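You operate a simulated robot arm through the tools that you are given. There is no shell and no other tool. Be economical: measure what you need, move in short steps, check, and stop when the job is done.

You are at the controls of a simulated robot arm. One attempt, no reset.

Task
Clamp the medium mask and wipe FOG spray over the middle of its visor.
Fine: spray the white cloth from the blue bottle, wipe, put the cloth back, then unclamp. A coat counts when it lies all over at full strength: go over it till it gets no stronger.
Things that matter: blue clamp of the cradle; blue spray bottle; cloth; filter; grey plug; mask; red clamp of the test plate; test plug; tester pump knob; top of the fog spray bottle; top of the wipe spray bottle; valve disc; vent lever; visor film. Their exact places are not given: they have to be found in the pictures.

The check looks at the end state, three seconds after you hand in, the way a careful person would. Anything else that was tipped, shoved, dropped, spilled or broken makes it a failure. Flat cloth is picked up by pressing the open fingertips on it (5 to 10 N) and closing them slowly along it; thin cloth reads only 2 to 8 mm in the jaws.

Robot
A 7-joint arm with a two-finger parallel gripper on a trunk, on a base that drives. Base frame: it is fixed to the floor where the robot stands at the start and does not move with it; the origin is under the middle of the robot, x ahead of it, y to its left, z up; the surface under the hand at the start is at about z = 900. Lengths are in mm, angles in rad, forces in N, time in s.
With the tool pointing down near the work surface it reaches from about 300 to 720 mm from the robot's upright axis, wherever it stands. Its first joint turns from -2.897 to 2.897 rad. Places, roughly: blue clamp of the cradle [400, 100, 1000]; red clamp of the test plate [400, -400, 1000]; tester pump knob [600, -400, 1200]; top of the fog spray bottle [400, 700, 1100]; top of the wipe spray bottle [600, 100, 1200]; valve disc (4x4x4 cm) [600, -100, 1000]; vent lever [600, -800, 1100]. Payload 1.57 kg.
Tool frame: the origin (TCP) lies between the finger pads and is the grasp point; the fingertips stand 30 mm ahead of it; z points along the fingers, y is the line along which they close. The gripper opens to 80 mm. The fingers are 17 mm wide and 12 mm thick; the gripper's body (40 by 82 mm) begins 80 mm behind the TCP.
Orientation is that of the tool frame in the base frame, as a unit quaternion [x, y, z, w]. With the fingers straight down and closing along the base's y, the tool's x points along the base's -x, its y along +y and its z along -z.

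Tools
- The arm moves only by the tool apply_moves. Its argument "increments" is a list of rows, each a list of 7 numbers: the shift along the tool's x, y, z in units of 200 mm (1.0 is 200 mm), then the turn, a rotation vector about the tool's x, y, z in units of 90 degrees (1.0 is 90 degrees), then the gripper command, from -1 (shut) to 1 (fully open), values between in proportion. In form: [[dx, dy, dz, wx, wy, wz, claw], ...]. A call has 1 to 20 rows; each row is the pose to reach, as a shift and turn from the pose commanded when the call began, along the tool's axes at that moment. A call with a number of a shift or a turn outside -1 to 1 is refused whole. A row lasts 0.2 s, in which the tool goes at most 50 mm and 0.15 rad; a call with a longer step from one row to the next is refused whole, and so is a gripper value outside its range. A pose out of reach is approached as far as the arm can. The call stops where the force on the tool passes 80 N (or 10 N more than at its start, if that is more) or the arm is blocked; 0.2 s more then pass. Each finger travels about 72 mm/s and halts on what it meets, pressing with about 26 N; the grip force reading is that of the motor and also rises with nothing between the fingers. The clock runs only during rows and for 0.2 s after the last one: add rows that repeat a pose to give the fingers time. It gives the time, the measured TCP pose, the force on the tool (base axes), the opening and the grip force at its end, in the units of the frame above (readings bear some noise), with the torque about the TCP (base axes, N m) and any sound that the robot's microphone picked up.
- Cameras (640 x 400 px; columns grow to the right, rows downward): "scene" is now at [8.7, 147.1, 1597.9]; the picture's right is [0.08, -1.00, 0.00], its down [-0.60, -0.05, -0.80] and it looks along [0.80, 0.07, -0.60] (base axes); focal length 214 px, centre (320, 200). "wrist" rides on the gripper at [72, -7, -122] in the tool frame; the picture's right is [0.09, 1.00, 0.00], its down [-0.84, 0.08, -0.54] and it looks along [-0.54, 0.05, 0.84] (tool axes); focal length 238 px, centre (320, 200).
- grab_frame(camera): a new picture of that camera. It takes no simulated time.
- raise_lower(by): slides the trunk up (or, below 0, down) by that many mm; the arm and the scene camera ride with it, the base frame stays. It gives what a move gives, with no picture.
- steer(legs): drives the robot by 1 to 6 legs, each [ahead, left, turn to the left] in mm, mm and rad, along the robot's own axes; the way and the turn of a leg run together, so that a leg with both is an arc; at most 1500 mm and 3.142 rad a leg. The arm and the cameras ride along, it lands a little off, and it stops where it bumps. It gives what a move gives.
- pan_tilt(pan, tilt): turns the head with the scene camera to pan (to the left, within 1.501 rad either way) and tilt (down, from -0.506 to 1.204), counted from straight ahead of the robot. It gives what a move gives.
- measure_at(camera, pixels): for up to 12 pixels [column, row] of the newest picture of that camera ("zoom" is the newest enlarged one), the place [x, y, z] in the base frame of the surface seen there, good to about 3 mm. It takes no simulated time.
- enlarge(camera, box): a new picture of the part [left, top, right, bottom] of that camera's present view, enlarged. It takes no simulated time.
- sign_off(): hands the job in; it is judged then, once.

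Keep the steps short. Do not move on a guess: measure, check each grasp and each placing, and mend mistakes. In all there are 80 turns and 60 pictures (those below and enlarged ones count). Leave the gripper open and the arm clear of the work at the hand-in unless told otherwise, and finish with a single line.

The tools are called after "Request:" as a command line: name --pt "numbers of a row" for each row, then --argument value for the rest, lists and objects as JSON in quotes. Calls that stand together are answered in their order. apply_moves: Moves the arm, as the interface text tells. Its arguments: {"type":"object","properties":{"increments":{"type":"array","items":{"type":"array","items":{"type":"number"}}}},"required":["increments"]} The other tools are called the same way: raise_lower (by) slides the trunk up or down; steer (legs) drives the base; pan_tilt (pan, tilt) turns the head that bears the scene camera; grab_frame (camera) takes a picture; measure_at (camera, pixels) gives the place of the surface under pixels of a picture; enlarge (camera, box) takes an enlarged picture of a part of a camera's view; sign_off () hands the job in.

At the start:

```text
time_s: 0.0
ee_pos: [278.5, 296.0, 1402.6]
ee_rot: [0.0, 1.0, 0.0, 0.0]
ft_force: [-0.2, 0.0, 0.0]
wrist_torque: [-0.03, 0.01, -0.01]
width: 79.8
gripper_force: 0.0
trunk travel left (down, up): [-400.0, 80.0]
robot x, y, heading: [-2.0, -1.3, 0.001]
head pan, tilt: [0.084, 0.644]
```

scene: 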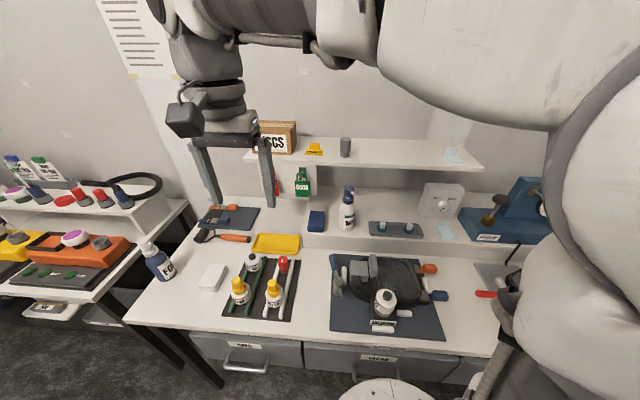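
wrist: 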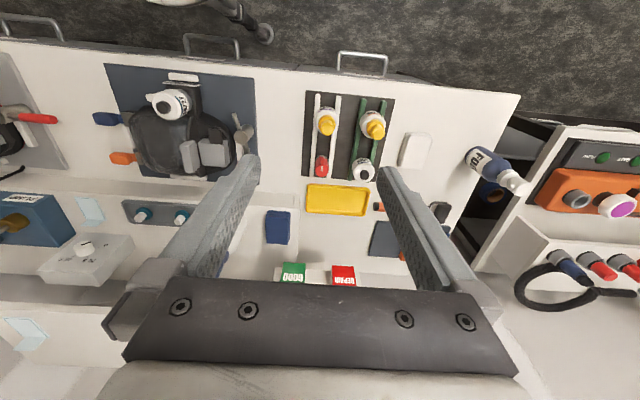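

I start with closer looks at the middle of the bench: the cradle with the mask, and the fog bottle and cloth.

Request:
enlarge --camera "scene" --box '[310, 230, 470, 350]'

Request:
enlarge --camera "scene" --box '[120, 190, 310, 330]'

Request:
measure_at --camera "scene" --pixels '[[148, 247], [162, 266], [212, 278], [440, 296], [429, 268], [385, 297], [380, 325], [375, 275], [405, 280], [347, 190], [340, 280], [400, 315]]'

```text
3.33 times, centred on (390, 290) of scene
```

zoom: 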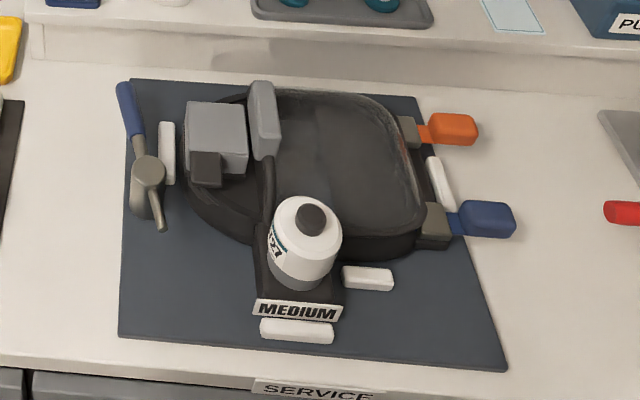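

```text
2.86 times, centred on (215, 260) of scene
```

zoom: 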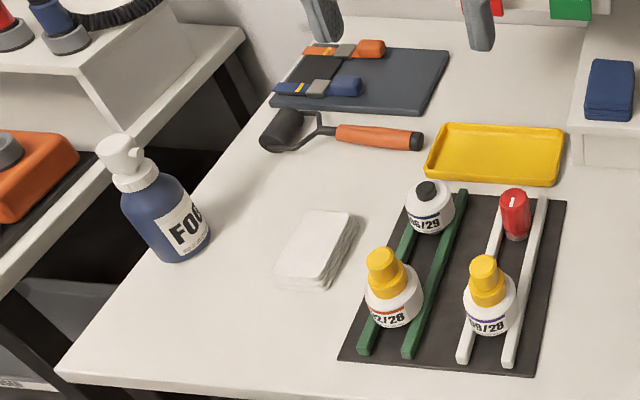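

```text
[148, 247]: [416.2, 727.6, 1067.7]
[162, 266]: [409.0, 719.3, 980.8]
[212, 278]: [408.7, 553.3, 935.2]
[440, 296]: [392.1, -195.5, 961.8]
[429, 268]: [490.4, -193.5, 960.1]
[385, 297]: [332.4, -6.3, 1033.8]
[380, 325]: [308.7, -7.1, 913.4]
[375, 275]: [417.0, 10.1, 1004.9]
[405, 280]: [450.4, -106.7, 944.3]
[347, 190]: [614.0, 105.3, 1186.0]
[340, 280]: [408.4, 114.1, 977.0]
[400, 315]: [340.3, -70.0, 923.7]
```

The blue-handled lever left of the mask seems to be the cradle clamp, the white pad at (212,278) the cloth. I zoom closer on the fog head, the lever and the cloth.

Request:
enlarge --camera "scene" --box '[135, 230, 185, 290]'

Request:
enlarge --camera "wrist" --box '[385, 120, 545, 220]'

Request:
enlarge --camera "wrist" --box '[100, 60, 270, 190]'

```text
6.67 times, centred on (160, 260) of scene
```

zoom: 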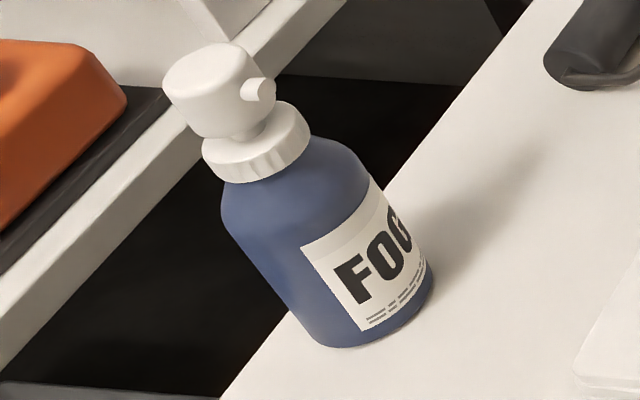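

```text
4.00 times, centred on (465, 170) of wrist
```

zoom: 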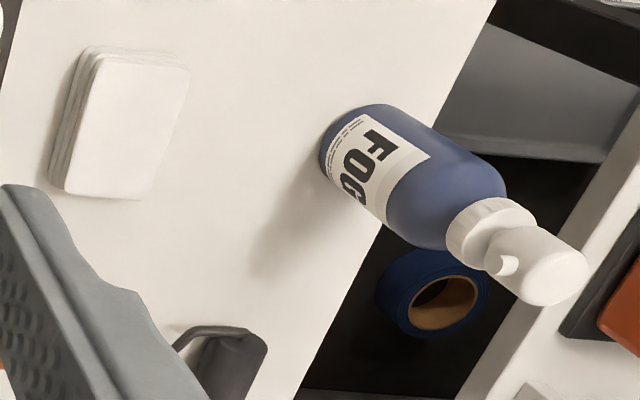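

```text
3.08 times, centred on (185, 125) of wrist
```

zoom: 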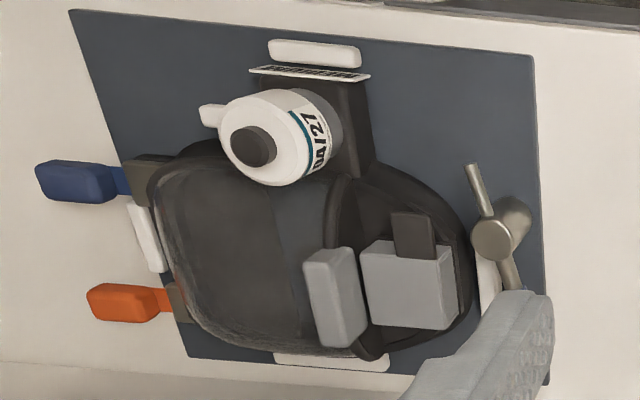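

Next I bring the wrist camera over the cradle clamp (about [408,114,977]) to see how it works; path is free air in front of the shelf.

Request:
apply_moves --pt "0 -0.2 0.12 0 0 0 1" --pt "0 -0.4 0.24 0 0 0 1" --pt "0 -0.6 0.36 0 0 0 1" --pt "0 -0.8 0.48 0 0 0 1" --pt "0 -0.9 0.6 0 0 0 1" --pt "0 -0.9 0.6 0 0 0 1"

Request:
grab_frame --camera "wrist"

Request:
grab_frame --camera "scene"

```text
time_s: 1.4
ee_pos: [277.8, 115.2, 1281.2]
ee_rot: [0.0, 1.0, 0.0, 0.0]
ft_force: [0.1, -0.5, 0.7]
wrist_torque: [-0.03, -0.02, 0.01]
width: 80.0
gripper_force: 0.1
trunk travel left (down, up): [-400.0, 80.0]
robot x, y, heading: [1.7, 0.3, 0.003]
head pan, tilt: [0.084, 0.644]
```

```text
52 pictures are left
```

wrist: 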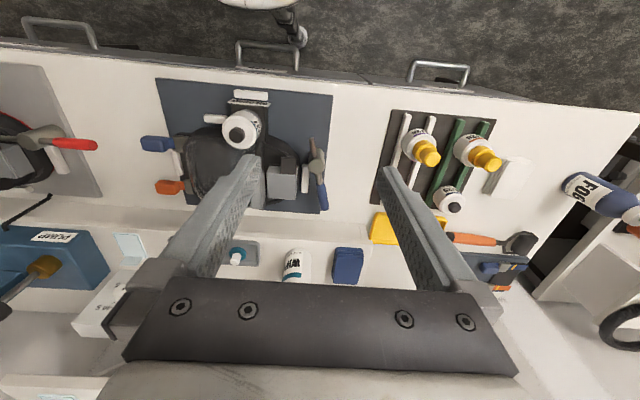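

```text
51 pictures are left
```

scene: 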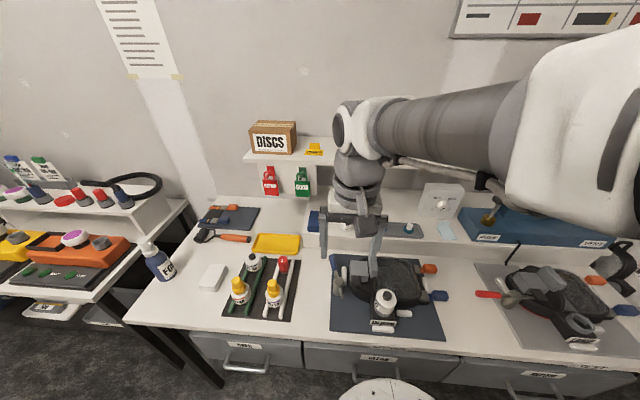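

Both clamps are now visible; the red one on the test plate for comparison.

Request:
enlarge --camera "wrist" --box '[140, 70, 340, 220]'

Request:
enlarge --camera "scene" --box '[470, 255, 630, 355]'

```text
2.67 times, centred on (240, 145) of wrist
```

zoom: 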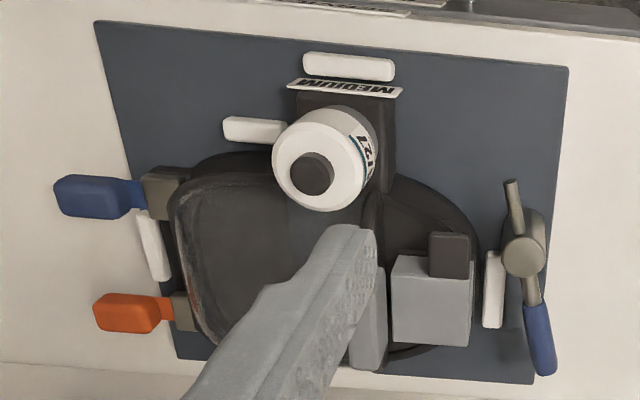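

```text
4.00 times, centred on (550, 305) of scene
```

zoom: 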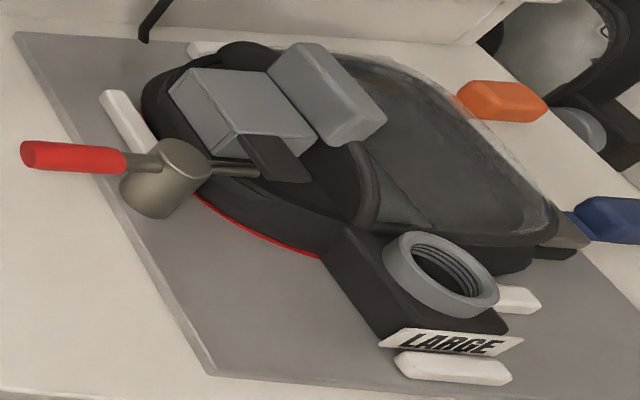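

The red clamp is shut: its handle points away (+y), its arm toward the mask. So the blue handle, now pointing +x, must swing about its upright pin toward +y. I measure its parts.

Request:
measure_at --camera "wrist" --pixels '[[324, 207], [322, 195], [320.5, 186], [319, 177], [316.5, 166], [316, 160], [313, 146], [311.5, 140], [334, 170], [300, 175], [284, 180], [327, 200]]'

Request:
measure_at --camera "scene" --pixels '[[334, 258], [337, 270], [341, 281], [352, 300]]'

```text
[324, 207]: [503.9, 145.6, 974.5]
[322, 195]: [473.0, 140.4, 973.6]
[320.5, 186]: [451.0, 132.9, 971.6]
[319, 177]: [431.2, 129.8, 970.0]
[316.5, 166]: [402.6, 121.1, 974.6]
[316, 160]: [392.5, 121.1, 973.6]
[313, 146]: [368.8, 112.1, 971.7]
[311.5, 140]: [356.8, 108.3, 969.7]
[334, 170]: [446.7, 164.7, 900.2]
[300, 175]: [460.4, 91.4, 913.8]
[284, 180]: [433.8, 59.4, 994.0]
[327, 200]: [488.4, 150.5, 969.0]
```

```text
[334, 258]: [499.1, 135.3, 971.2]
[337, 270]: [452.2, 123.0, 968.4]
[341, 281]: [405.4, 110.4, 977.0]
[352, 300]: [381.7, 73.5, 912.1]
```

Pin at about (404,116), handle tip at (501,140), z≈970. I close the fingers and go above (477,100), right of the handle.

Request:
apply_moves --pt "-0.24 -0.02 0 0 0 0 0" --pt "-0.48 -0.04 0 0 0 0 -1" --pt "-0.72 -0.06 0 0 0 0 -1" --pt "-0.96 -0.08 0 0 0 0 -1" --pt "-0.99 -0.08 0.2 0 0 0 -1" --pt "-0.99 -0.08 0.44 0 0 0 -1" --pt "-0.99 -0.08 0.68 0 0 0 -1" --pt "-0.99 -0.08 0.9 0 0 0 -1" --pt "-0.99 -0.08 0.9 0 0 0 -1"

Request:
grab_frame --camera "wrist"

Request:
grab_frame --camera "scene"

```text
time_s: 3.4
ee_pos: [476.5, 100.3, 1101.3]
ee_rot: [0.0, 1.0, 0.0, 0.0]
ft_force: [0.4, 0.8, 0.6]
wrist_torque: [-0.01, 0.0, 0.0]
width: 0.1
gripper_force: 21.3
trunk travel left (down, up): [-400.0, 80.0]
robot x, y, heading: [1.9, 0.7, 0.002]
head pan, tilt: [0.084, 0.644]
```

```text
48 pictures are left
```

wrist: 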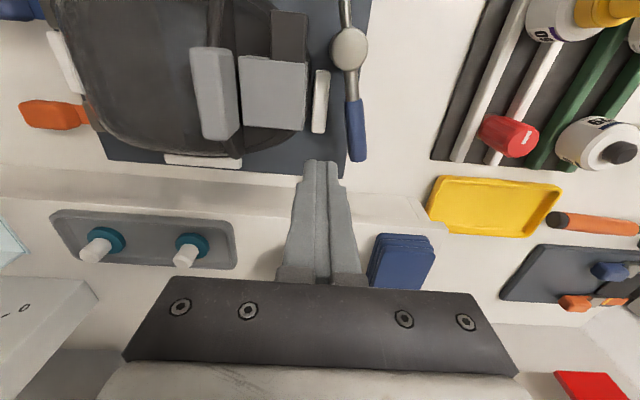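

```text
47 pictures are left
```

scene: 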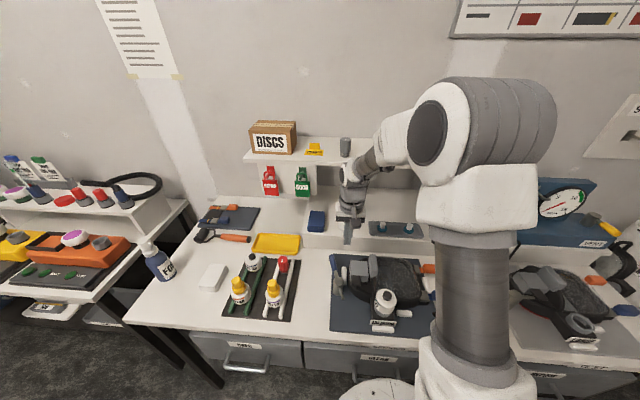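

Fingers hang beside the handle. I re-measure the handle, pin, neighbours and the back ledge from here.

Request:
measure_at --camera "wrist" --pixels '[[356, 150], [353, 110], [350, 48], [345, 10], [320, 100], [300, 100], [323, 170], [250, 205], [405, 240], [400, 215], [350, 75]]'

```text
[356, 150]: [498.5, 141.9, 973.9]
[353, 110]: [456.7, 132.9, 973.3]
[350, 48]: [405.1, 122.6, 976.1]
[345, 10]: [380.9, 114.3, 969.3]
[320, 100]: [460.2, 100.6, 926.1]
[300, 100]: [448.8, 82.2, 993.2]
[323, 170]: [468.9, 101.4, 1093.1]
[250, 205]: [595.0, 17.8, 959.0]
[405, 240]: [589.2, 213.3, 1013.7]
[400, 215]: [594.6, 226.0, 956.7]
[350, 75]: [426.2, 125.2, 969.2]
```

Clear gap: grey box ends at y≈82, handle side starts at ≈129. I descend at y=106 to fingertip z≈952 and sweep the handle around its pin toward +y in small rows.

Request:
apply_moves --pt "0 0.03 0.2 0 0 0 -1" --pt "0 0.03 0.4 0 0 0 -1" --pt "0 0.03 0.6 0 0 0 -1" --pt "0 0.09 0.6 0 0 0 -1" --pt "0 0.145 0.6 0 0 0 -1" --pt "-0.005 0.2 0.6 0 0 0 -1" --pt "0.018 0.26 0.6 0 0 0 -1" --pt "0.053 0.32 0.6 0 0 0 -1" --pt "0.098 0.37 0.6 0 0 0 -1" --pt "0.15 0.413 0.6 0 0 0 -1" --pt "0.212 0.445 0.6 0 0 0 -1" --pt "0.275 0.465 0.6 0 0 0 -1" --pt "0.315 0.47 0.6 0 0 0 -1" --pt "0.352 0.475 0.6 0 0 0 -1" --pt "0.352 0.475 0.6 0 0 0 -1"

Request:
grab_frame --camera "wrist"

Request:
enlarge --camera "scene" --box '[290, 230, 450, 350]'

```text
time_s: 6.6
ee_pos: [426.1, 192.9, 982.4]
ee_rot: [0.005, 1.0, 0.004, 0.014]
ft_force: [75.9, -15.4, -19.9]
wrist_torque: [-0.7, -1.67, 0.12]
width: 0.2
gripper_force: 21.5
trunk travel left (down, up): [-400.0, 80.0]
robot x, y, heading: [4.1, 1.0, -0.002]
head pan, tilt: [0.084, 0.644]
```

```text
46 pictures are left
```

wrist: 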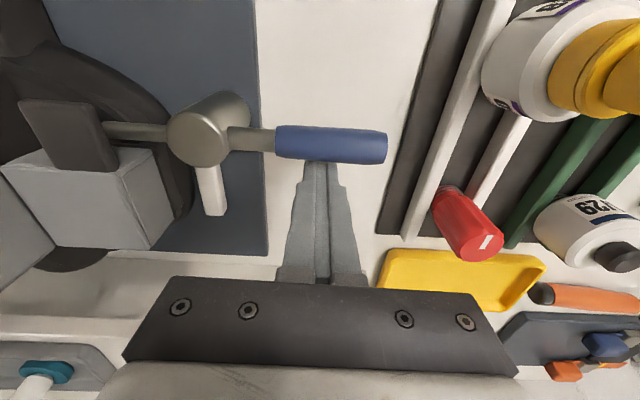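

```text
3.33 times, centred on (370, 290) of scene
```

zoom: 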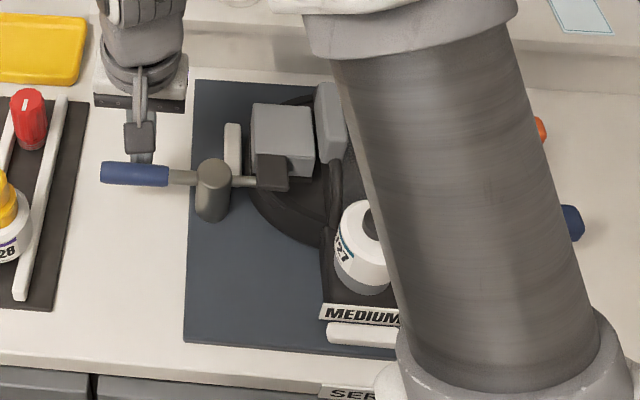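

The clamp is shut: arm toward the mask, handle square, stop felt at 76 N. I back off and rise, then look left toward the fog bottle.

Request:
apply_moves --pt "-0.1 0 0 0 0 0 -1" --pt "-0.2 0 0 0 0 0 -1" --pt "-0.2 0 -0.2 0 0 0 -1" --pt "-0.1 0 -0.4 0 0 0 -1" --pt "0 0 -0.6 0 0 0 -1" --pt "0.1 0.1 -0.8 0 0 0 0" --pt "0.3 0.2 -0.9 0 0 0 1" --pt "0.4 0.3 -1 0 0 0 1" --pt "0.4 0.3 -1 0 0 0 1"

Request:
pan_tilt --pan 0.3 --tilt 0.95

Request:
grab_frame --camera "scene"

```text
time_s: 8.6
ee_pos: [326.9, 254.8, 1183.6]
ee_rot: [-0.001, 1.0, -0.001, -0.001]
ft_force: [0.8, -0.5, -0.8]
wrist_torque: [0.04, -0.01, 0.02]
width: 79.8
gripper_force: 0.0
trunk travel left (down, up): [-400.0, 80.0]
robot x, y, heading: [1.4, 2.8, 0.004]
head pan, tilt: [0.084, 0.644]
```

```text
time_s: 9.4
ee_pos: [326.9, 255.8, 1182.8]
ee_rot: [-0.001, 1.0, 0.0, -0.001]
ft_force: [0.1, -0.6, 0.7]
wrist_torque: [0.0, 0.01, -0.02]
width: 79.8
gripper_force: 0.0
trunk travel left (down, up): [-400.0, 80.0]
robot x, y, heading: [-1.0, 0.6, 0.004]
head pan, tilt: [0.3, 0.949]
```

```text
44 pictures are left
```

scene: 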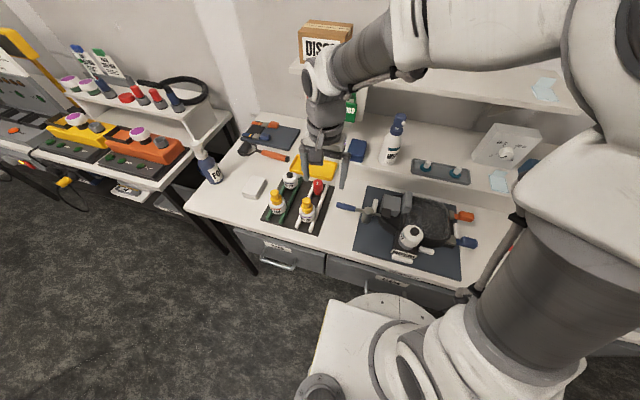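

The floor to the left is free and the white round thing is my own base. Driving left 350 mm puts both bottle and visor within reach.

Request:
steer --legs '[[0, 350, 0]]'

Request:
pan_tilt --pan 0.5 --tilt 0.8

Request:
grab_frame --camera "scene"

Request:
grab_frame --camera "wrist"

```text
time_s: 12.6
ee_pos: [327.0, 606.7, 1183.1]
ee_rot: [0.0, 1.0, 0.001, 0.0]
ft_force: [-0.2, 0.5, 0.0]
wrist_torque: [-0.01, 0.0, 0.0]
width: 80.0
gripper_force: 0.0
trunk travel left (down, up): [-400.0, 80.0]
robot x, y, heading: [-0.9, 350.4, 0.0]
head pan, tilt: [0.3, 0.949]
```

```text
time_s: 13.3
ee_pos: [326.8, 605.6, 1183.2]
ee_rot: [0.0, 1.0, 0.0, 0.0]
ft_force: [-0.5, 0.7, 0.4]
wrist_torque: [0.03, 0.0, -0.03]
width: 80.1
gripper_force: 0.0
trunk travel left (down, up): [-400.0, 80.0]
robot x, y, heading: [-2.9, 351.4, 0.001]
head pan, tilt: [0.499, 0.799]
```

```text
43 pictures are left
```

scene: 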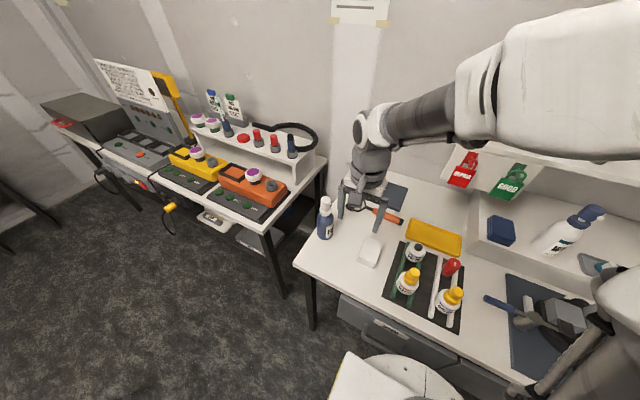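

```text
42 pictures are left
```

wrist: 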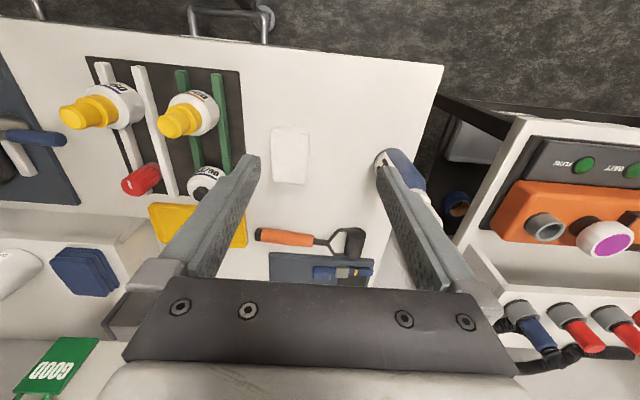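

Zooming on the cloth and bottle from both cameras.

Request:
enlarge --camera "scene" --box '[300, 185, 400, 275]'

Request:
measure_at --camera "scene" --pixels '[[325, 200], [324, 204], [330, 207], [324, 213], [326, 234], [371, 238], [382, 241], [371, 265], [359, 260], [368, 252], [400, 250], [345, 245]]'

Request:
measure_at --camera "wrist" --pixels '[[275, 131], [308, 133], [273, 181], [303, 184], [290, 155], [330, 160], [380, 157], [390, 152], [355, 240], [290, 236]]'

```text
4.44 times, centred on (350, 230) of scene
```

zoom: 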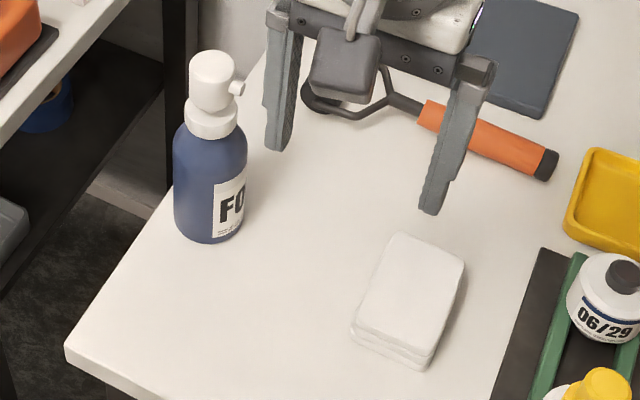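

```text
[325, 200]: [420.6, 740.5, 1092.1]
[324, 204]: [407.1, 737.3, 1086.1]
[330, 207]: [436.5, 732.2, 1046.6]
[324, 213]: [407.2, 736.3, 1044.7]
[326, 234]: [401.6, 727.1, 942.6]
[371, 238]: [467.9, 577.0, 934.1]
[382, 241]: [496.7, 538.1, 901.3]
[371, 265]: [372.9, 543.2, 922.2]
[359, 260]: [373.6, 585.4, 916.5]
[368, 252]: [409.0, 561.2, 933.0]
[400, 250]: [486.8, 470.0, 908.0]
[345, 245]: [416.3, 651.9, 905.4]
```

```text
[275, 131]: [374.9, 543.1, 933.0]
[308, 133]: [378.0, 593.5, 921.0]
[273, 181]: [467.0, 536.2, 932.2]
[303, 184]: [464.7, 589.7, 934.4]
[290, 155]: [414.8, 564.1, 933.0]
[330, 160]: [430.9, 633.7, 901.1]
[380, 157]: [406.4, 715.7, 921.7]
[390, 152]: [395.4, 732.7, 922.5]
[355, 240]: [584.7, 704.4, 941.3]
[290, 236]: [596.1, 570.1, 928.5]
```

The cloth is a folded pad about 95 x 52 x 32 mm at (421,563). I measure the fog head's nozzle and look at the wipe bottle/blue cloth to understand how the sprays are meant to aim.

Request:
enlarge --camera "scene" --box '[480, 190, 620, 275]'

Request:
enlarge --camera "scene" --box '[306, 190, 346, 215]'

```text
4.57 times, centred on (550, 232) of scene
```

zoom: 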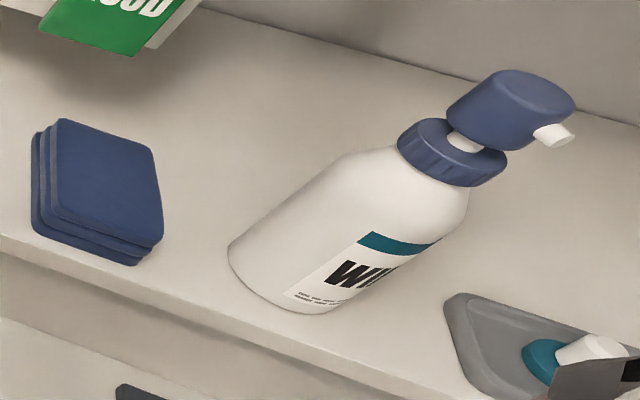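

```text
16.00 times, centred on (326, 202) of scene
```

zoom: 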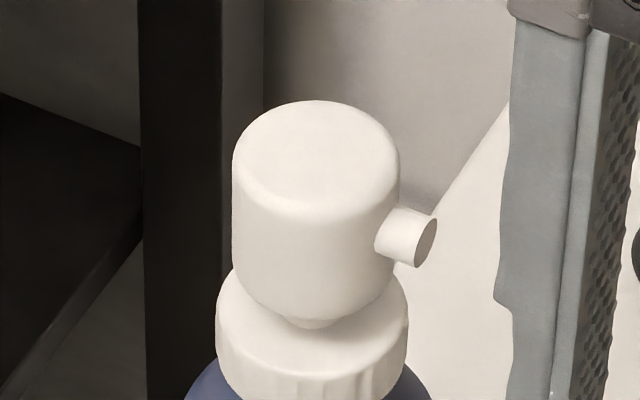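

Both nozzles point to -y, so the cloth must be held in front of the nozzle while the head is pressed. I measure the head exactly.

Request:
measure_at --camera "zoom" --pixels '[[315, 150], [315, 108], [315, 205], [240, 160], [390, 160], [426, 242], [400, 225], [392, 260], [240, 270], [390, 215], [315, 300], [315, 360]]'

```text
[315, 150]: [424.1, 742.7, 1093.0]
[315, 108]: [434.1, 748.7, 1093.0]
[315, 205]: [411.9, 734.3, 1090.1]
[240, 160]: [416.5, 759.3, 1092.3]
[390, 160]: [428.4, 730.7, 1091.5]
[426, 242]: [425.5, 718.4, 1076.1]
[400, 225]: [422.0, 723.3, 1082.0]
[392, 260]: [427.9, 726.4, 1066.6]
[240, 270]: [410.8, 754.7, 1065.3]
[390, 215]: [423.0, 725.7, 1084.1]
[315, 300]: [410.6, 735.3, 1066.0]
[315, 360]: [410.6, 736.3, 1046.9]
```

Nozzle tip at (425,718,1076), pointing -y; head centre (423,743), top z 1093. Now a close wrist look at the cloth pile's layers: I move the tool to about (300,563,1060).

Request:
apply_moves --pt "0.1 -0.1 0.15 0 0 0 1" --pt "0.1 -0.2 0.3 0 0 0 1" --pt "0.1 -0.21 0.5 0 0 0 1" --pt "0.1 -0.21 0.62 0 0 0 1" --pt "0.1 -0.21 0.62 0 0 0 1"

Request:
grab_frame --camera "wrist"

Request:
enlarge --camera "wrist" --box '[240, 80, 380, 180]'

Request:
enlarge --camera "scene" --box '[350, 230, 390, 272]'

```text
time_s: 14.5
ee_pos: [307.4, 564.0, 1059.2]
ee_rot: [0.001, 1.0, 0.0, 0.0]
ft_force: [0.0, -0.6, 0.1]
wrist_torque: [0.01, -0.01, 0.0]
width: 80.0
gripper_force: 0.1
trunk travel left (down, up): [-400.0, 80.0]
robot x, y, heading: [1.0, 351.5, -0.001]
head pan, tilt: [0.499, 0.799]
```

```text
38 pictures are left
```

wrist: 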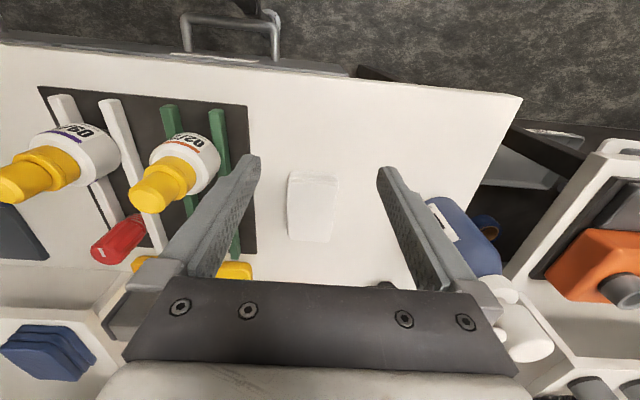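

```text
4.00 times, centred on (310, 130) of wrist
```

zoom: 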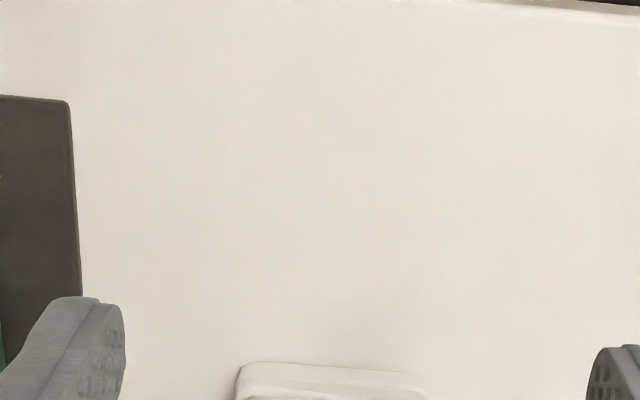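

```text
9.52 times, centred on (370, 251) of scene
```

zoom: 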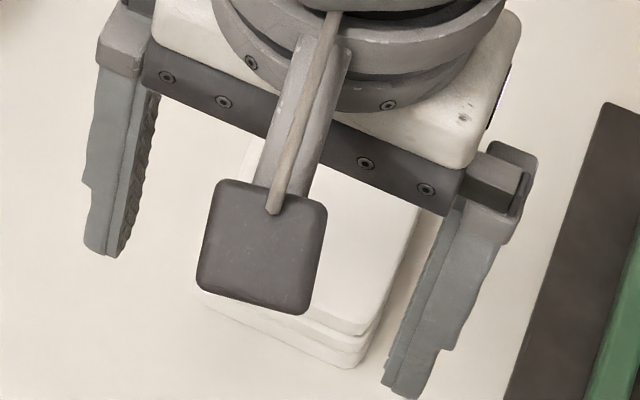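

The pad is three layers stacked as one folded cloth. Plan: hold it between the fingers, turn the hand horizontal over the fog head so that one finger presses the head while the pad hangs in front of the nozzle. For reach I need to drive more to the left; I check space at the second table.

Request:
measure_at --camera "scene" --pixels '[[268, 222], [200, 200], [130, 178], [284, 293], [312, 328], [296, 262], [240, 190], [255, 178], [250, 260], [290, 150], [322, 165]]'

```text
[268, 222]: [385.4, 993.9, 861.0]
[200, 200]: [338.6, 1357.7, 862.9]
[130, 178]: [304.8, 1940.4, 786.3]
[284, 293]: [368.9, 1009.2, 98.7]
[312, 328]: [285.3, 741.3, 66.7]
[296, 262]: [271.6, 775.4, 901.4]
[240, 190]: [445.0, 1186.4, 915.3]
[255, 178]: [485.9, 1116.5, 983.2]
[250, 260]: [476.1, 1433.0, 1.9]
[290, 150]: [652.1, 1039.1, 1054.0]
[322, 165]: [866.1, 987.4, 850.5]
```

Second table starts at y≈990, so there's room. First the cloth: I go over (449,564), descend to TCP z 940 (tips 910, pad 901–933) and close slowly.

Request:
apply_moves --pt "-0.2 0 0 0 0 0 1" --pt "-0.4 0 0 0 0 0 1" --pt "-0.6 0 0.1 0 0 0 1" --pt "-0.71 0 0.25 0 0 0 1" --pt "-0.71 0 0.4 0 0 0 1" --pt "-0.71 0 0.5 0 0 0 1" --pt "-0.71 0 0.595 0 0 0 1" --pt "-0.71 0 0.595 0 0 0 0.7" --pt "-0.71 0 0.595 0 0 0 0.5" --pt "-0.71 0 0.595 0 0 0 0.3" --pt "-0.71 0 0.595 0 0 0 0.1" --pt "-0.71 0 0.595 0 0 0 -0.2" --pt "-0.71 0 0.595 0 0 0 -0.2"

Request:
grab_frame --camera "wrist"

```text
time_s: 17.3
ee_pos: [448.8, 564.3, 939.6]
ee_rot: [0.0, 1.0, 0.0, 0.0]
ft_force: [0.6, 0.7, -0.2]
wrist_torque: [0.03, -0.03, 0.02]
width: 64.1
gripper_force: 26.0
trunk travel left (down, up): [-400.0, 80.0]
robot x, y, heading: [1.9, 350.5, 0.001]
head pan, tilt: [0.499, 0.799]
```

```text
35 pictures are left
```

wrist: 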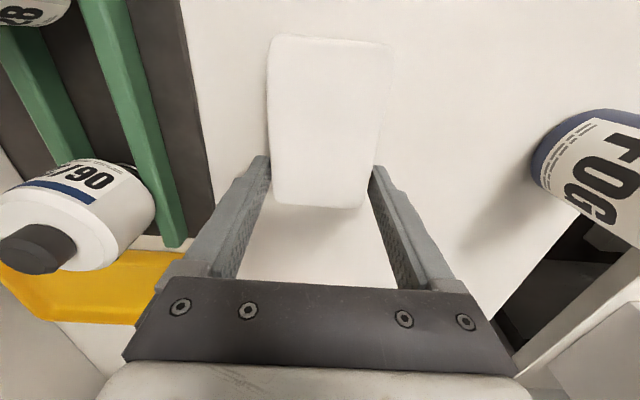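

Width 64 mm, 26 N: the pad is held. I measure where it sits in the jaws.

Request:
measure_at --camera "wrist" --pixels '[[320, 204], [320, 45], [330, 120], [282, 200], [362, 203], [275, 40], [375, 45], [265, 165], [376, 172], [320, 225]]'

```text
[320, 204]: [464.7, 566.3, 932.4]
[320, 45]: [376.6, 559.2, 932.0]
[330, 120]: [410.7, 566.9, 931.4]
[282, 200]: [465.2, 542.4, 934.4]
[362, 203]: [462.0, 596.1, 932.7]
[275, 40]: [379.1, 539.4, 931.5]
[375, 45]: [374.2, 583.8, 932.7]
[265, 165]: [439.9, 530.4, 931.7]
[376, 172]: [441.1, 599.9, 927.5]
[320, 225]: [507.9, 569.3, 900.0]
```

Pad spans x 376–466, held 17 mm from its far end as planned. I lift it 200 mm.

Request:
apply_moves --pt "0 0 -0.05 0 0 0 -0.2" --pt "0 0 -0.2 0 0 0 -0.2" --pt "0 0 -0.4 0 0 0 -0.2" --pt "0 0 -0.6 0 0 0 -0.2" --pt "0 0 -0.8 0 0 0 -0.2" --pt "0 0 -1 0 0 0 -0.2"

Request:
grab_frame --camera "scene"

```text
time_s: 18.7
ee_pos: [448.7, 564.6, 1140.0]
ee_rot: [0.001, 1.0, 0.0, 0.0]
ft_force: [0.6, -0.4, 0.1]
wrist_torque: [0.0, 0.01, 0.01]
width: 64.2
gripper_force: 25.6
trunk travel left (down, up): [-400.0, 80.0]
robot x, y, heading: [1.4, 356.1, 0.0]
head pan, tilt: [0.499, 0.799]
```

```text
34 pictures are left
```

scene: 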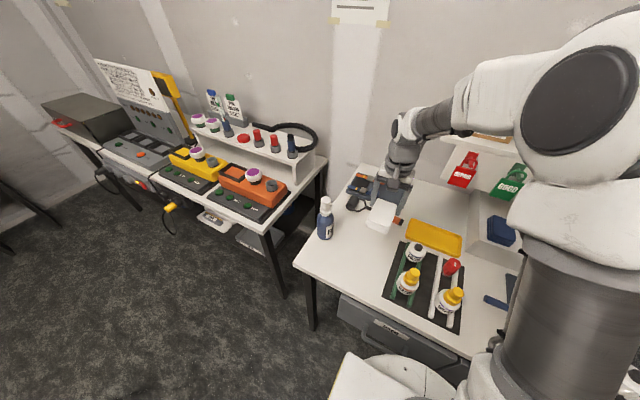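

The whole pad came up cleanly. I bring the hand toward the middle and higher while yawing it 66° for the later tilt.

Request:
apply_moves --pt "0.02 -0.11 -0.04 0 0 0.0815 -0.2" --pt "0.04 -0.22 -0.08 0 0 0.163 -0.2" --pt "0.06 -0.33 -0.12 0 0 0.2445 -0.2" --pt "0.08 -0.44 -0.16 0 0 0.326 -0.2" --pt "0.1 -0.55 -0.2 0 0 0.4075 -0.2" --pt "0.12 -0.66 -0.24 0 0 0.489 -0.2" --pt "0.14 -0.77 -0.28 0 0 0.5705 -0.2" --pt "0.16 -0.88 -0.32 0 0 0.652 -0.2" --pt "0.18 -0.99 -0.36 0 0 0.7335 -0.2" --pt "0.18 -0.99 -0.36 0 0 0.7335 -0.2"

Request:
steer --legs '[[0, 320, 0]]'

```text
time_s: 20.9
ee_pos: [412.4, 365.9, 1210.8]
ee_rot: [0.546, 0.838, 0.0, 0.0]
ft_force: [0.6, -0.8, -0.8]
wrist_torque: [-0.02, 0.0, -0.01]
width: 64.0
gripper_force: 26.2
trunk travel left (down, up): [-400.0, 80.0]
robot x, y, heading: [-0.5, 350.9, 0.003]
head pan, tilt: [0.499, 0.799]
```

```text
time_s: 23.3
ee_pos: [410.6, 574.4, 1210.8]
ee_rot: [0.548, 0.837, 0.001, 0.0]
ft_force: [0.8, 0.5, -0.4]
wrist_torque: [-0.01, -0.03, -0.03]
width: 64.1
gripper_force: 25.7
trunk travel left (down, up): [-400.0, 80.0]
robot x, y, heading: [-2.7, 558.1, -0.011]
head pan, tilt: [0.499, 0.799]
stopped in leg 1: the robot was blocked; the commanded pose is now the measured one
```

The base was blocked at y≈558 (likely the table leg). I back off 20 mm to the right and look.

Request:
steer --legs '[[0, -20, 0]]'

Request:
pan_tilt --pan 0.35 --tilt 0.9

Request:
grab_frame --camera "scene"

Request:
measure_at --camera "scene" --pixels '[[320, 200]]'

```text
time_s: 24.2
ee_pos: [409.1, 553.6, 1212.2]
ee_rot: [0.548, 0.836, 0.0, 0.001]
ft_force: [-0.1, -0.2, -1.1]
wrist_torque: [0.0, 0.01, 0.03]
width: 64.1
gripper_force: 25.6
trunk travel left (down, up): [-400.0, 80.0]
robot x, y, heading: [-2.7, 540.5, -0.003]
head pan, tilt: [0.499, 0.799]
```

```text
time_s: 24.9
ee_pos: [410.4, 553.8, 1211.6]
ee_rot: [0.548, 0.837, 0.0, 0.001]
ft_force: [0.1, -0.6, -1.1]
wrist_torque: [-0.01, -0.01, 0.0]
width: 64.1
gripper_force: 26.2
trunk travel left (down, up): [-400.0, 80.0]
robot x, y, heading: [-2.0, 542.5, -0.004]
head pan, tilt: [0.351, 0.901]
```

```text
33 pictures are left
```

scene: 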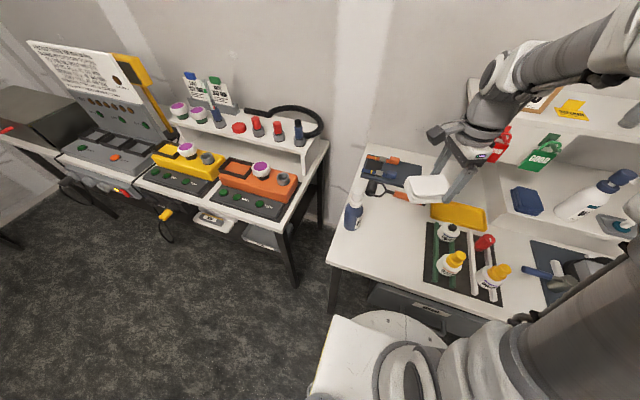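

```text
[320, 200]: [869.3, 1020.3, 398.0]
```

Nothing disturbed. The position suffices. Now I tilt the hand to horizontal (tool pointing away from the bottle toward -y), moving to about (412,640,1212).

Request:
apply_moves --pt "0.035 0.017 0 0 -0.0909 0 -0.2" --pt "0.07 0.034 0 0 -0.1818 0 -0.2" --pt "0.105 0.05 0 0 -0.2727 0 -0.2" --pt "0.14 0.067 0 0 -0.3636 0 -0.2" --pt "0.176 0.084 0 0 -0.4545 0 -0.2" --pt "0.21 0.1 0 0 -0.5454 0 -0.2" --pt "0.25 0.117 0 0 -0.6363 0 -0.2" --pt "0.285 0.134 0 0 -0.7272 0 -0.2" --pt "0.32 0.15 0 0 -0.8181 0 -0.2" --pt "0.355 0.168 0 0 -0.909 0 -0.2" --pt "0.39 0.185 0 0 -1 0 -0.2" --pt "0.39 0.185 0 0 -1 0 -0.2"

Request:
grab_frame --camera "scene"

```text
time_s: 27.5
ee_pos: [412.7, 641.7, 1210.7]
ee_rot: [0.387, 0.591, -0.387, 0.592]
ft_force: [0.5, -0.3, -0.8]
wrist_torque: [-0.01, 0.02, 0.01]
width: 64.2
gripper_force: 26.1
trunk travel left (down, up): [-400.0, 80.0]
robot x, y, heading: [-3.0, 544.6, -0.007]
head pan, tilt: [0.351, 0.901]
```

```text
32 pictures are left
```

scene: 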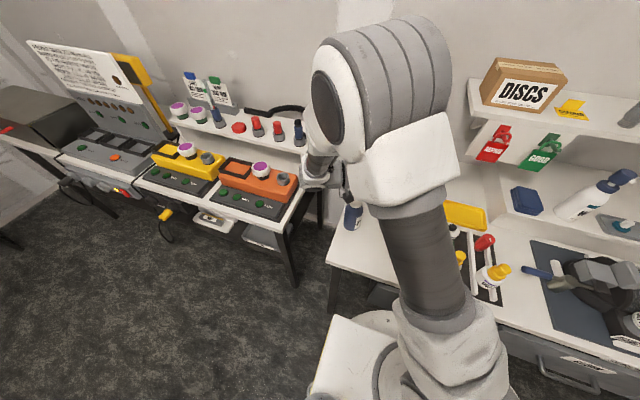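

Pose reached exactly. The arm hides the bottle from the head; I check with the wrist camera.

Request:
grab_frame --camera "wrist"

Request:
enlarge --camera "scene" --box '[280, 130, 400, 250]'

```text
31 pictures are left
```

wrist: 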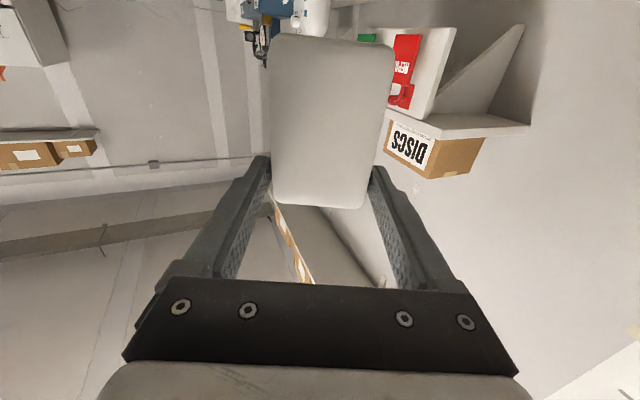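

```text
3.33 times, centred on (340, 190) of scene
```

zoom: 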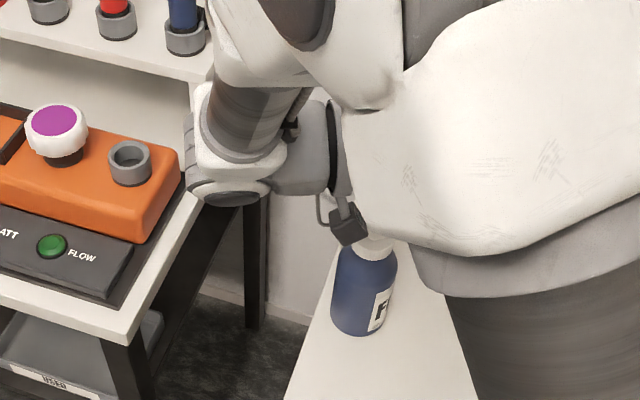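

Everything clears. I shift over the head (TCP to (412.5,678)), then descend to axis z≈1111, about 10 mm above contact.

Request:
apply_moves --pt "0 0.035 -0.083 0 0 0 -0.2" --pt "0 0.074 -0.166 0 0 0 -0.2" --pt "0.1 0.074 -0.166 0 0 0 -0.2" --pt "0.2 0.074 -0.166 0 0 0 -0.2" --pt "0.3 0.074 -0.166 0 0 0 -0.2" --pt "0.4 0.074 -0.166 0 0 0 -0.2" --pt "0.45 0.074 -0.166 0 0 0 -0.2" --pt "0.5 0.074 -0.166 0 0 0 -0.2" --pt "0.5 0.074 -0.166 0 0 0 -0.2"

Request:
grab_frame --camera "wrist"

Request:
enlarge --camera "scene" --box '[280, 130, 400, 250]'

```text
time_s: 29.5
ee_pos: [414.2, 677.1, 1110.7]
ee_rot: [0.387, 0.592, -0.387, 0.592]
ft_force: [-0.7, -1.1, 0.0]
wrist_torque: [-0.02, 0.0, 0.02]
width: 63.9
gripper_force: 26.3
trunk travel left (down, up): [-400.0, 80.0]
robot x, y, heading: [-4.4, 543.7, -0.004]
head pan, tilt: [0.351, 0.901]
```

```text
29 pictures are left
```

wrist: 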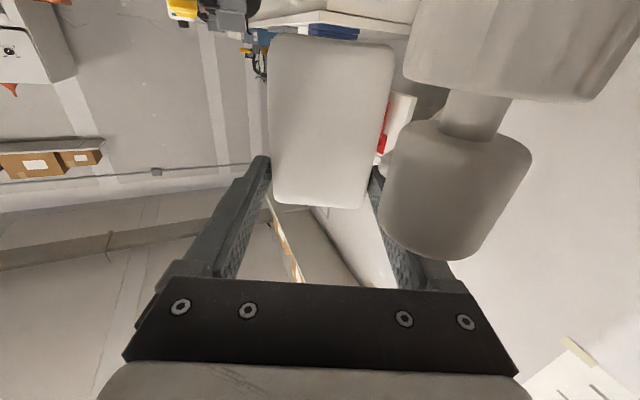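

```text
3.33 times, centred on (340, 190) of scene
```

zoom: 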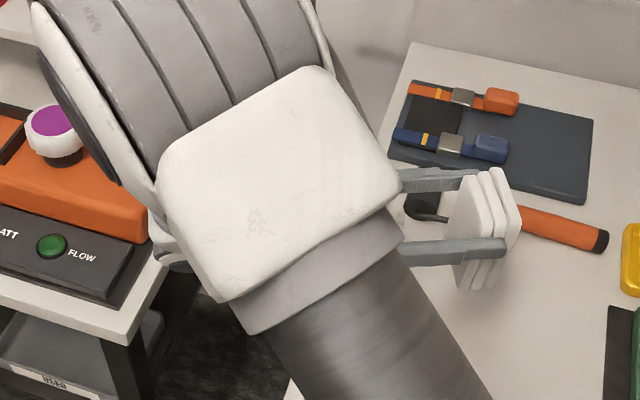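

The head sits centred under the far finger, the pad stands in front of the nozzle. I press down slowly: 9 mm to contact and a few more, reading the force.

Request:
apply_moves --pt "0.015 0 0 0 0 0 -0.2" --pt "0.03 0 0 0 0 0 -0.2" --pt "0.045 0 0 0 0 0 -0.2" --pt "0.06 0 0 0 0 0 -0.2" --pt "0.07 0 0 0 0 0 -0.2" --pt "0.07 0 0 0 0 0 -0.2"

```text
time_s: 30.9
ee_pos: [413.7, 677.1, 1097.4]
ee_rot: [0.388, 0.591, -0.388, 0.591]
ft_force: [0.5, -0.3, 0.4]
wrist_torque: [0.08, 0.0, -0.04]
width: 64.2
gripper_force: 25.9
trunk travel left (down, up): [-400.0, 80.0]
robot x, y, heading: [-3.4, 542.5, -0.008]
head pan, tilt: [0.351, 0.901]
```

No real force yet; I go on down in 2 mm rows.

Request:
apply_moves --pt "0.01 0 0 0 0 0 -0.2" --pt "0.02 0 0 0 0 0 -0.2" --pt "0.03 0 0 0 0 0 -0.2" --pt "0.03 0 0 0 0 0 -0.2"

Request:
grab_frame --camera "wrist"

```text
time_s: 31.9
ee_pos: [413.3, 677.6, 1091.8]
ee_rot: [0.387, 0.591, -0.387, 0.592]
ft_force: [0.3, 1.2, 2.5]
wrist_torque: [0.3, -0.05, -0.03]
width: 63.9
gripper_force: 26.3
trunk travel left (down, up): [-400.0, 80.0]
robot x, y, heading: [-5.8, 542.0, -0.004]
head pan, tilt: [0.351, 0.901]
heard: click
```

```text
27 pictures are left
```

wrist: 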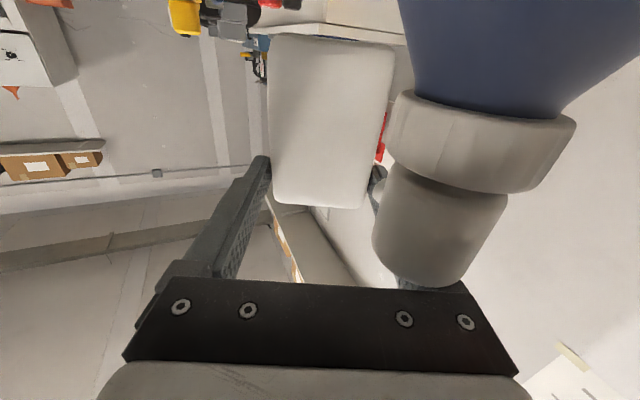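

A click: the head went down its stroke and fired. I let it up and compare the pad's face.

Request:
apply_moves --pt "-0.03 0 0 0 0 0 -0.2" --pt "-0.07 0 0 0 0 0 -0.2" --pt "-0.1 0 0 0 0 0 -0.2"

Request:
enlarge --camera "wrist" --box '[240, 20, 420, 220]'

Request:
enlarge --camera "scene" --box '[350, 170, 410, 220]'

```text
time_s: 32.7
ee_pos: [413.9, 678.6, 1110.5]
ee_rot: [0.387, 0.592, -0.387, 0.592]
ft_force: [-0.6, 0.4, -0.6]
wrist_torque: [-0.01, 0.0, 0.0]
width: 64.1
gripper_force: 25.1
trunk travel left (down, up): [-400.0, 80.0]
robot x, y, heading: [-5.2, 542.8, -0.007]
head pan, tilt: [0.351, 0.901]
```

```text
2.00 times, centred on (330, 120) of wrist
```

zoom: 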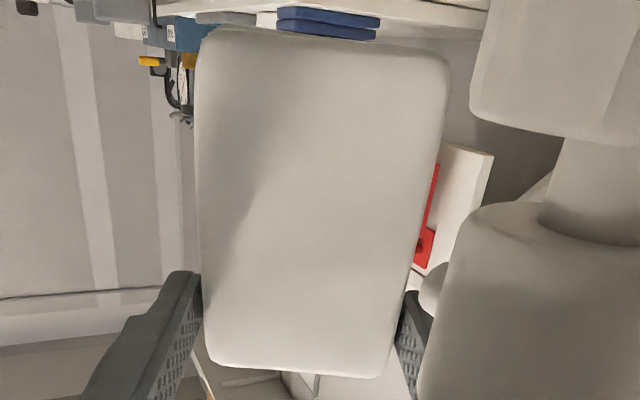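

```text
8.00 times, centred on (380, 195) of scene
```

zoom: 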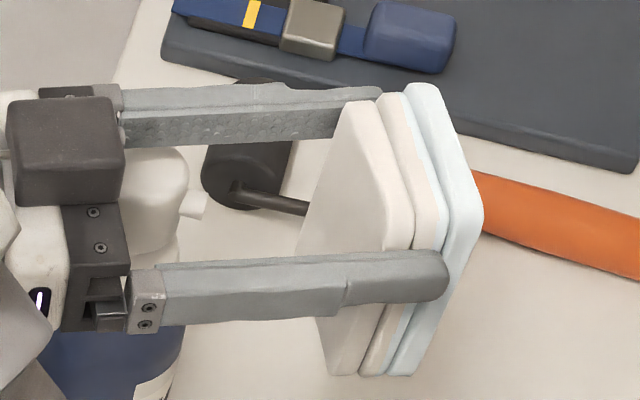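

The wiping layer of the pad has turned light blue: it is loaded with FOG. I rise straight up, then tilt the hand back down.

Request:
apply_moves --pt "-0.12 0 0 0 0 0 -0.2" --pt "-0.3 0 0 0 0 0 -0.2" --pt "-0.5 0 0 0 0 0 -0.2" --pt "-0.6 0 0.1 0 0 0 -0.2" --pt "-0.6 0 0.2 0 0.0909 0 -0.2" --pt "-0.6 0 0.25 0 0.1818 0 -0.2" --pt "-0.6 0 0.3 0 0.2727 0 -0.2" --pt "-0.6 0 0.35 0 0.3636 0 -0.2" --pt "-0.6 0 0.4 0 0.4545 0 -0.2" --pt "-0.6 0 0.45 0 0.5454 0 -0.2" --pt "-0.6 0 0.5 0 0.6363 0 -0.2" --pt "-0.6 0 0.55 0 0.7272 0 -0.2" --pt "-0.6 0 0.6 0 0.8181 0 -0.2" --pt "-0.6 0 0.6 0 0.909 0 -0.2" --pt "-0.6 0 0.6 0 1 0 -0.2" --pt "-0.6 0 0.6 0 1 0 -0.2"

Request:
pan_tilt --pan 0.0 --tilt 0.9

Request:
grab_frame --camera "scene"

```text
time_s: 36.1
ee_pos: [460.9, 567.4, 1231.3]
ee_rot: [0.549, 0.836, 0.001, 0.0]
ft_force: [-1.1, 0.6, -1.5]
wrist_torque: [0.0, 0.03, -0.01]
width: 64.4
gripper_force: 25.6
trunk travel left (down, up): [-400.0, 80.0]
robot x, y, heading: [-3.1, 548.6, -0.007]
head pan, tilt: [0.351, 0.901]
```

```text
time_s: 36.9
ee_pos: [460.2, 566.0, 1231.1]
ee_rot: [0.549, 0.836, 0.0, 0.001]
ft_force: [1.0, -0.1, -0.9]
wrist_torque: [-0.01, -0.03, 0.02]
width: 64.1
gripper_force: 25.9
trunk travel left (down, up): [-400.0, 80.0]
robot x, y, heading: [-6.1, 540.1, -0.004]
head pan, tilt: [0.0, 0.901]
```

```text
24 pictures are left
```

scene: 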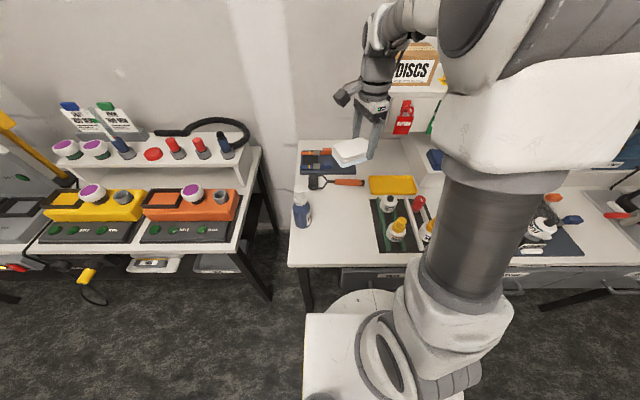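

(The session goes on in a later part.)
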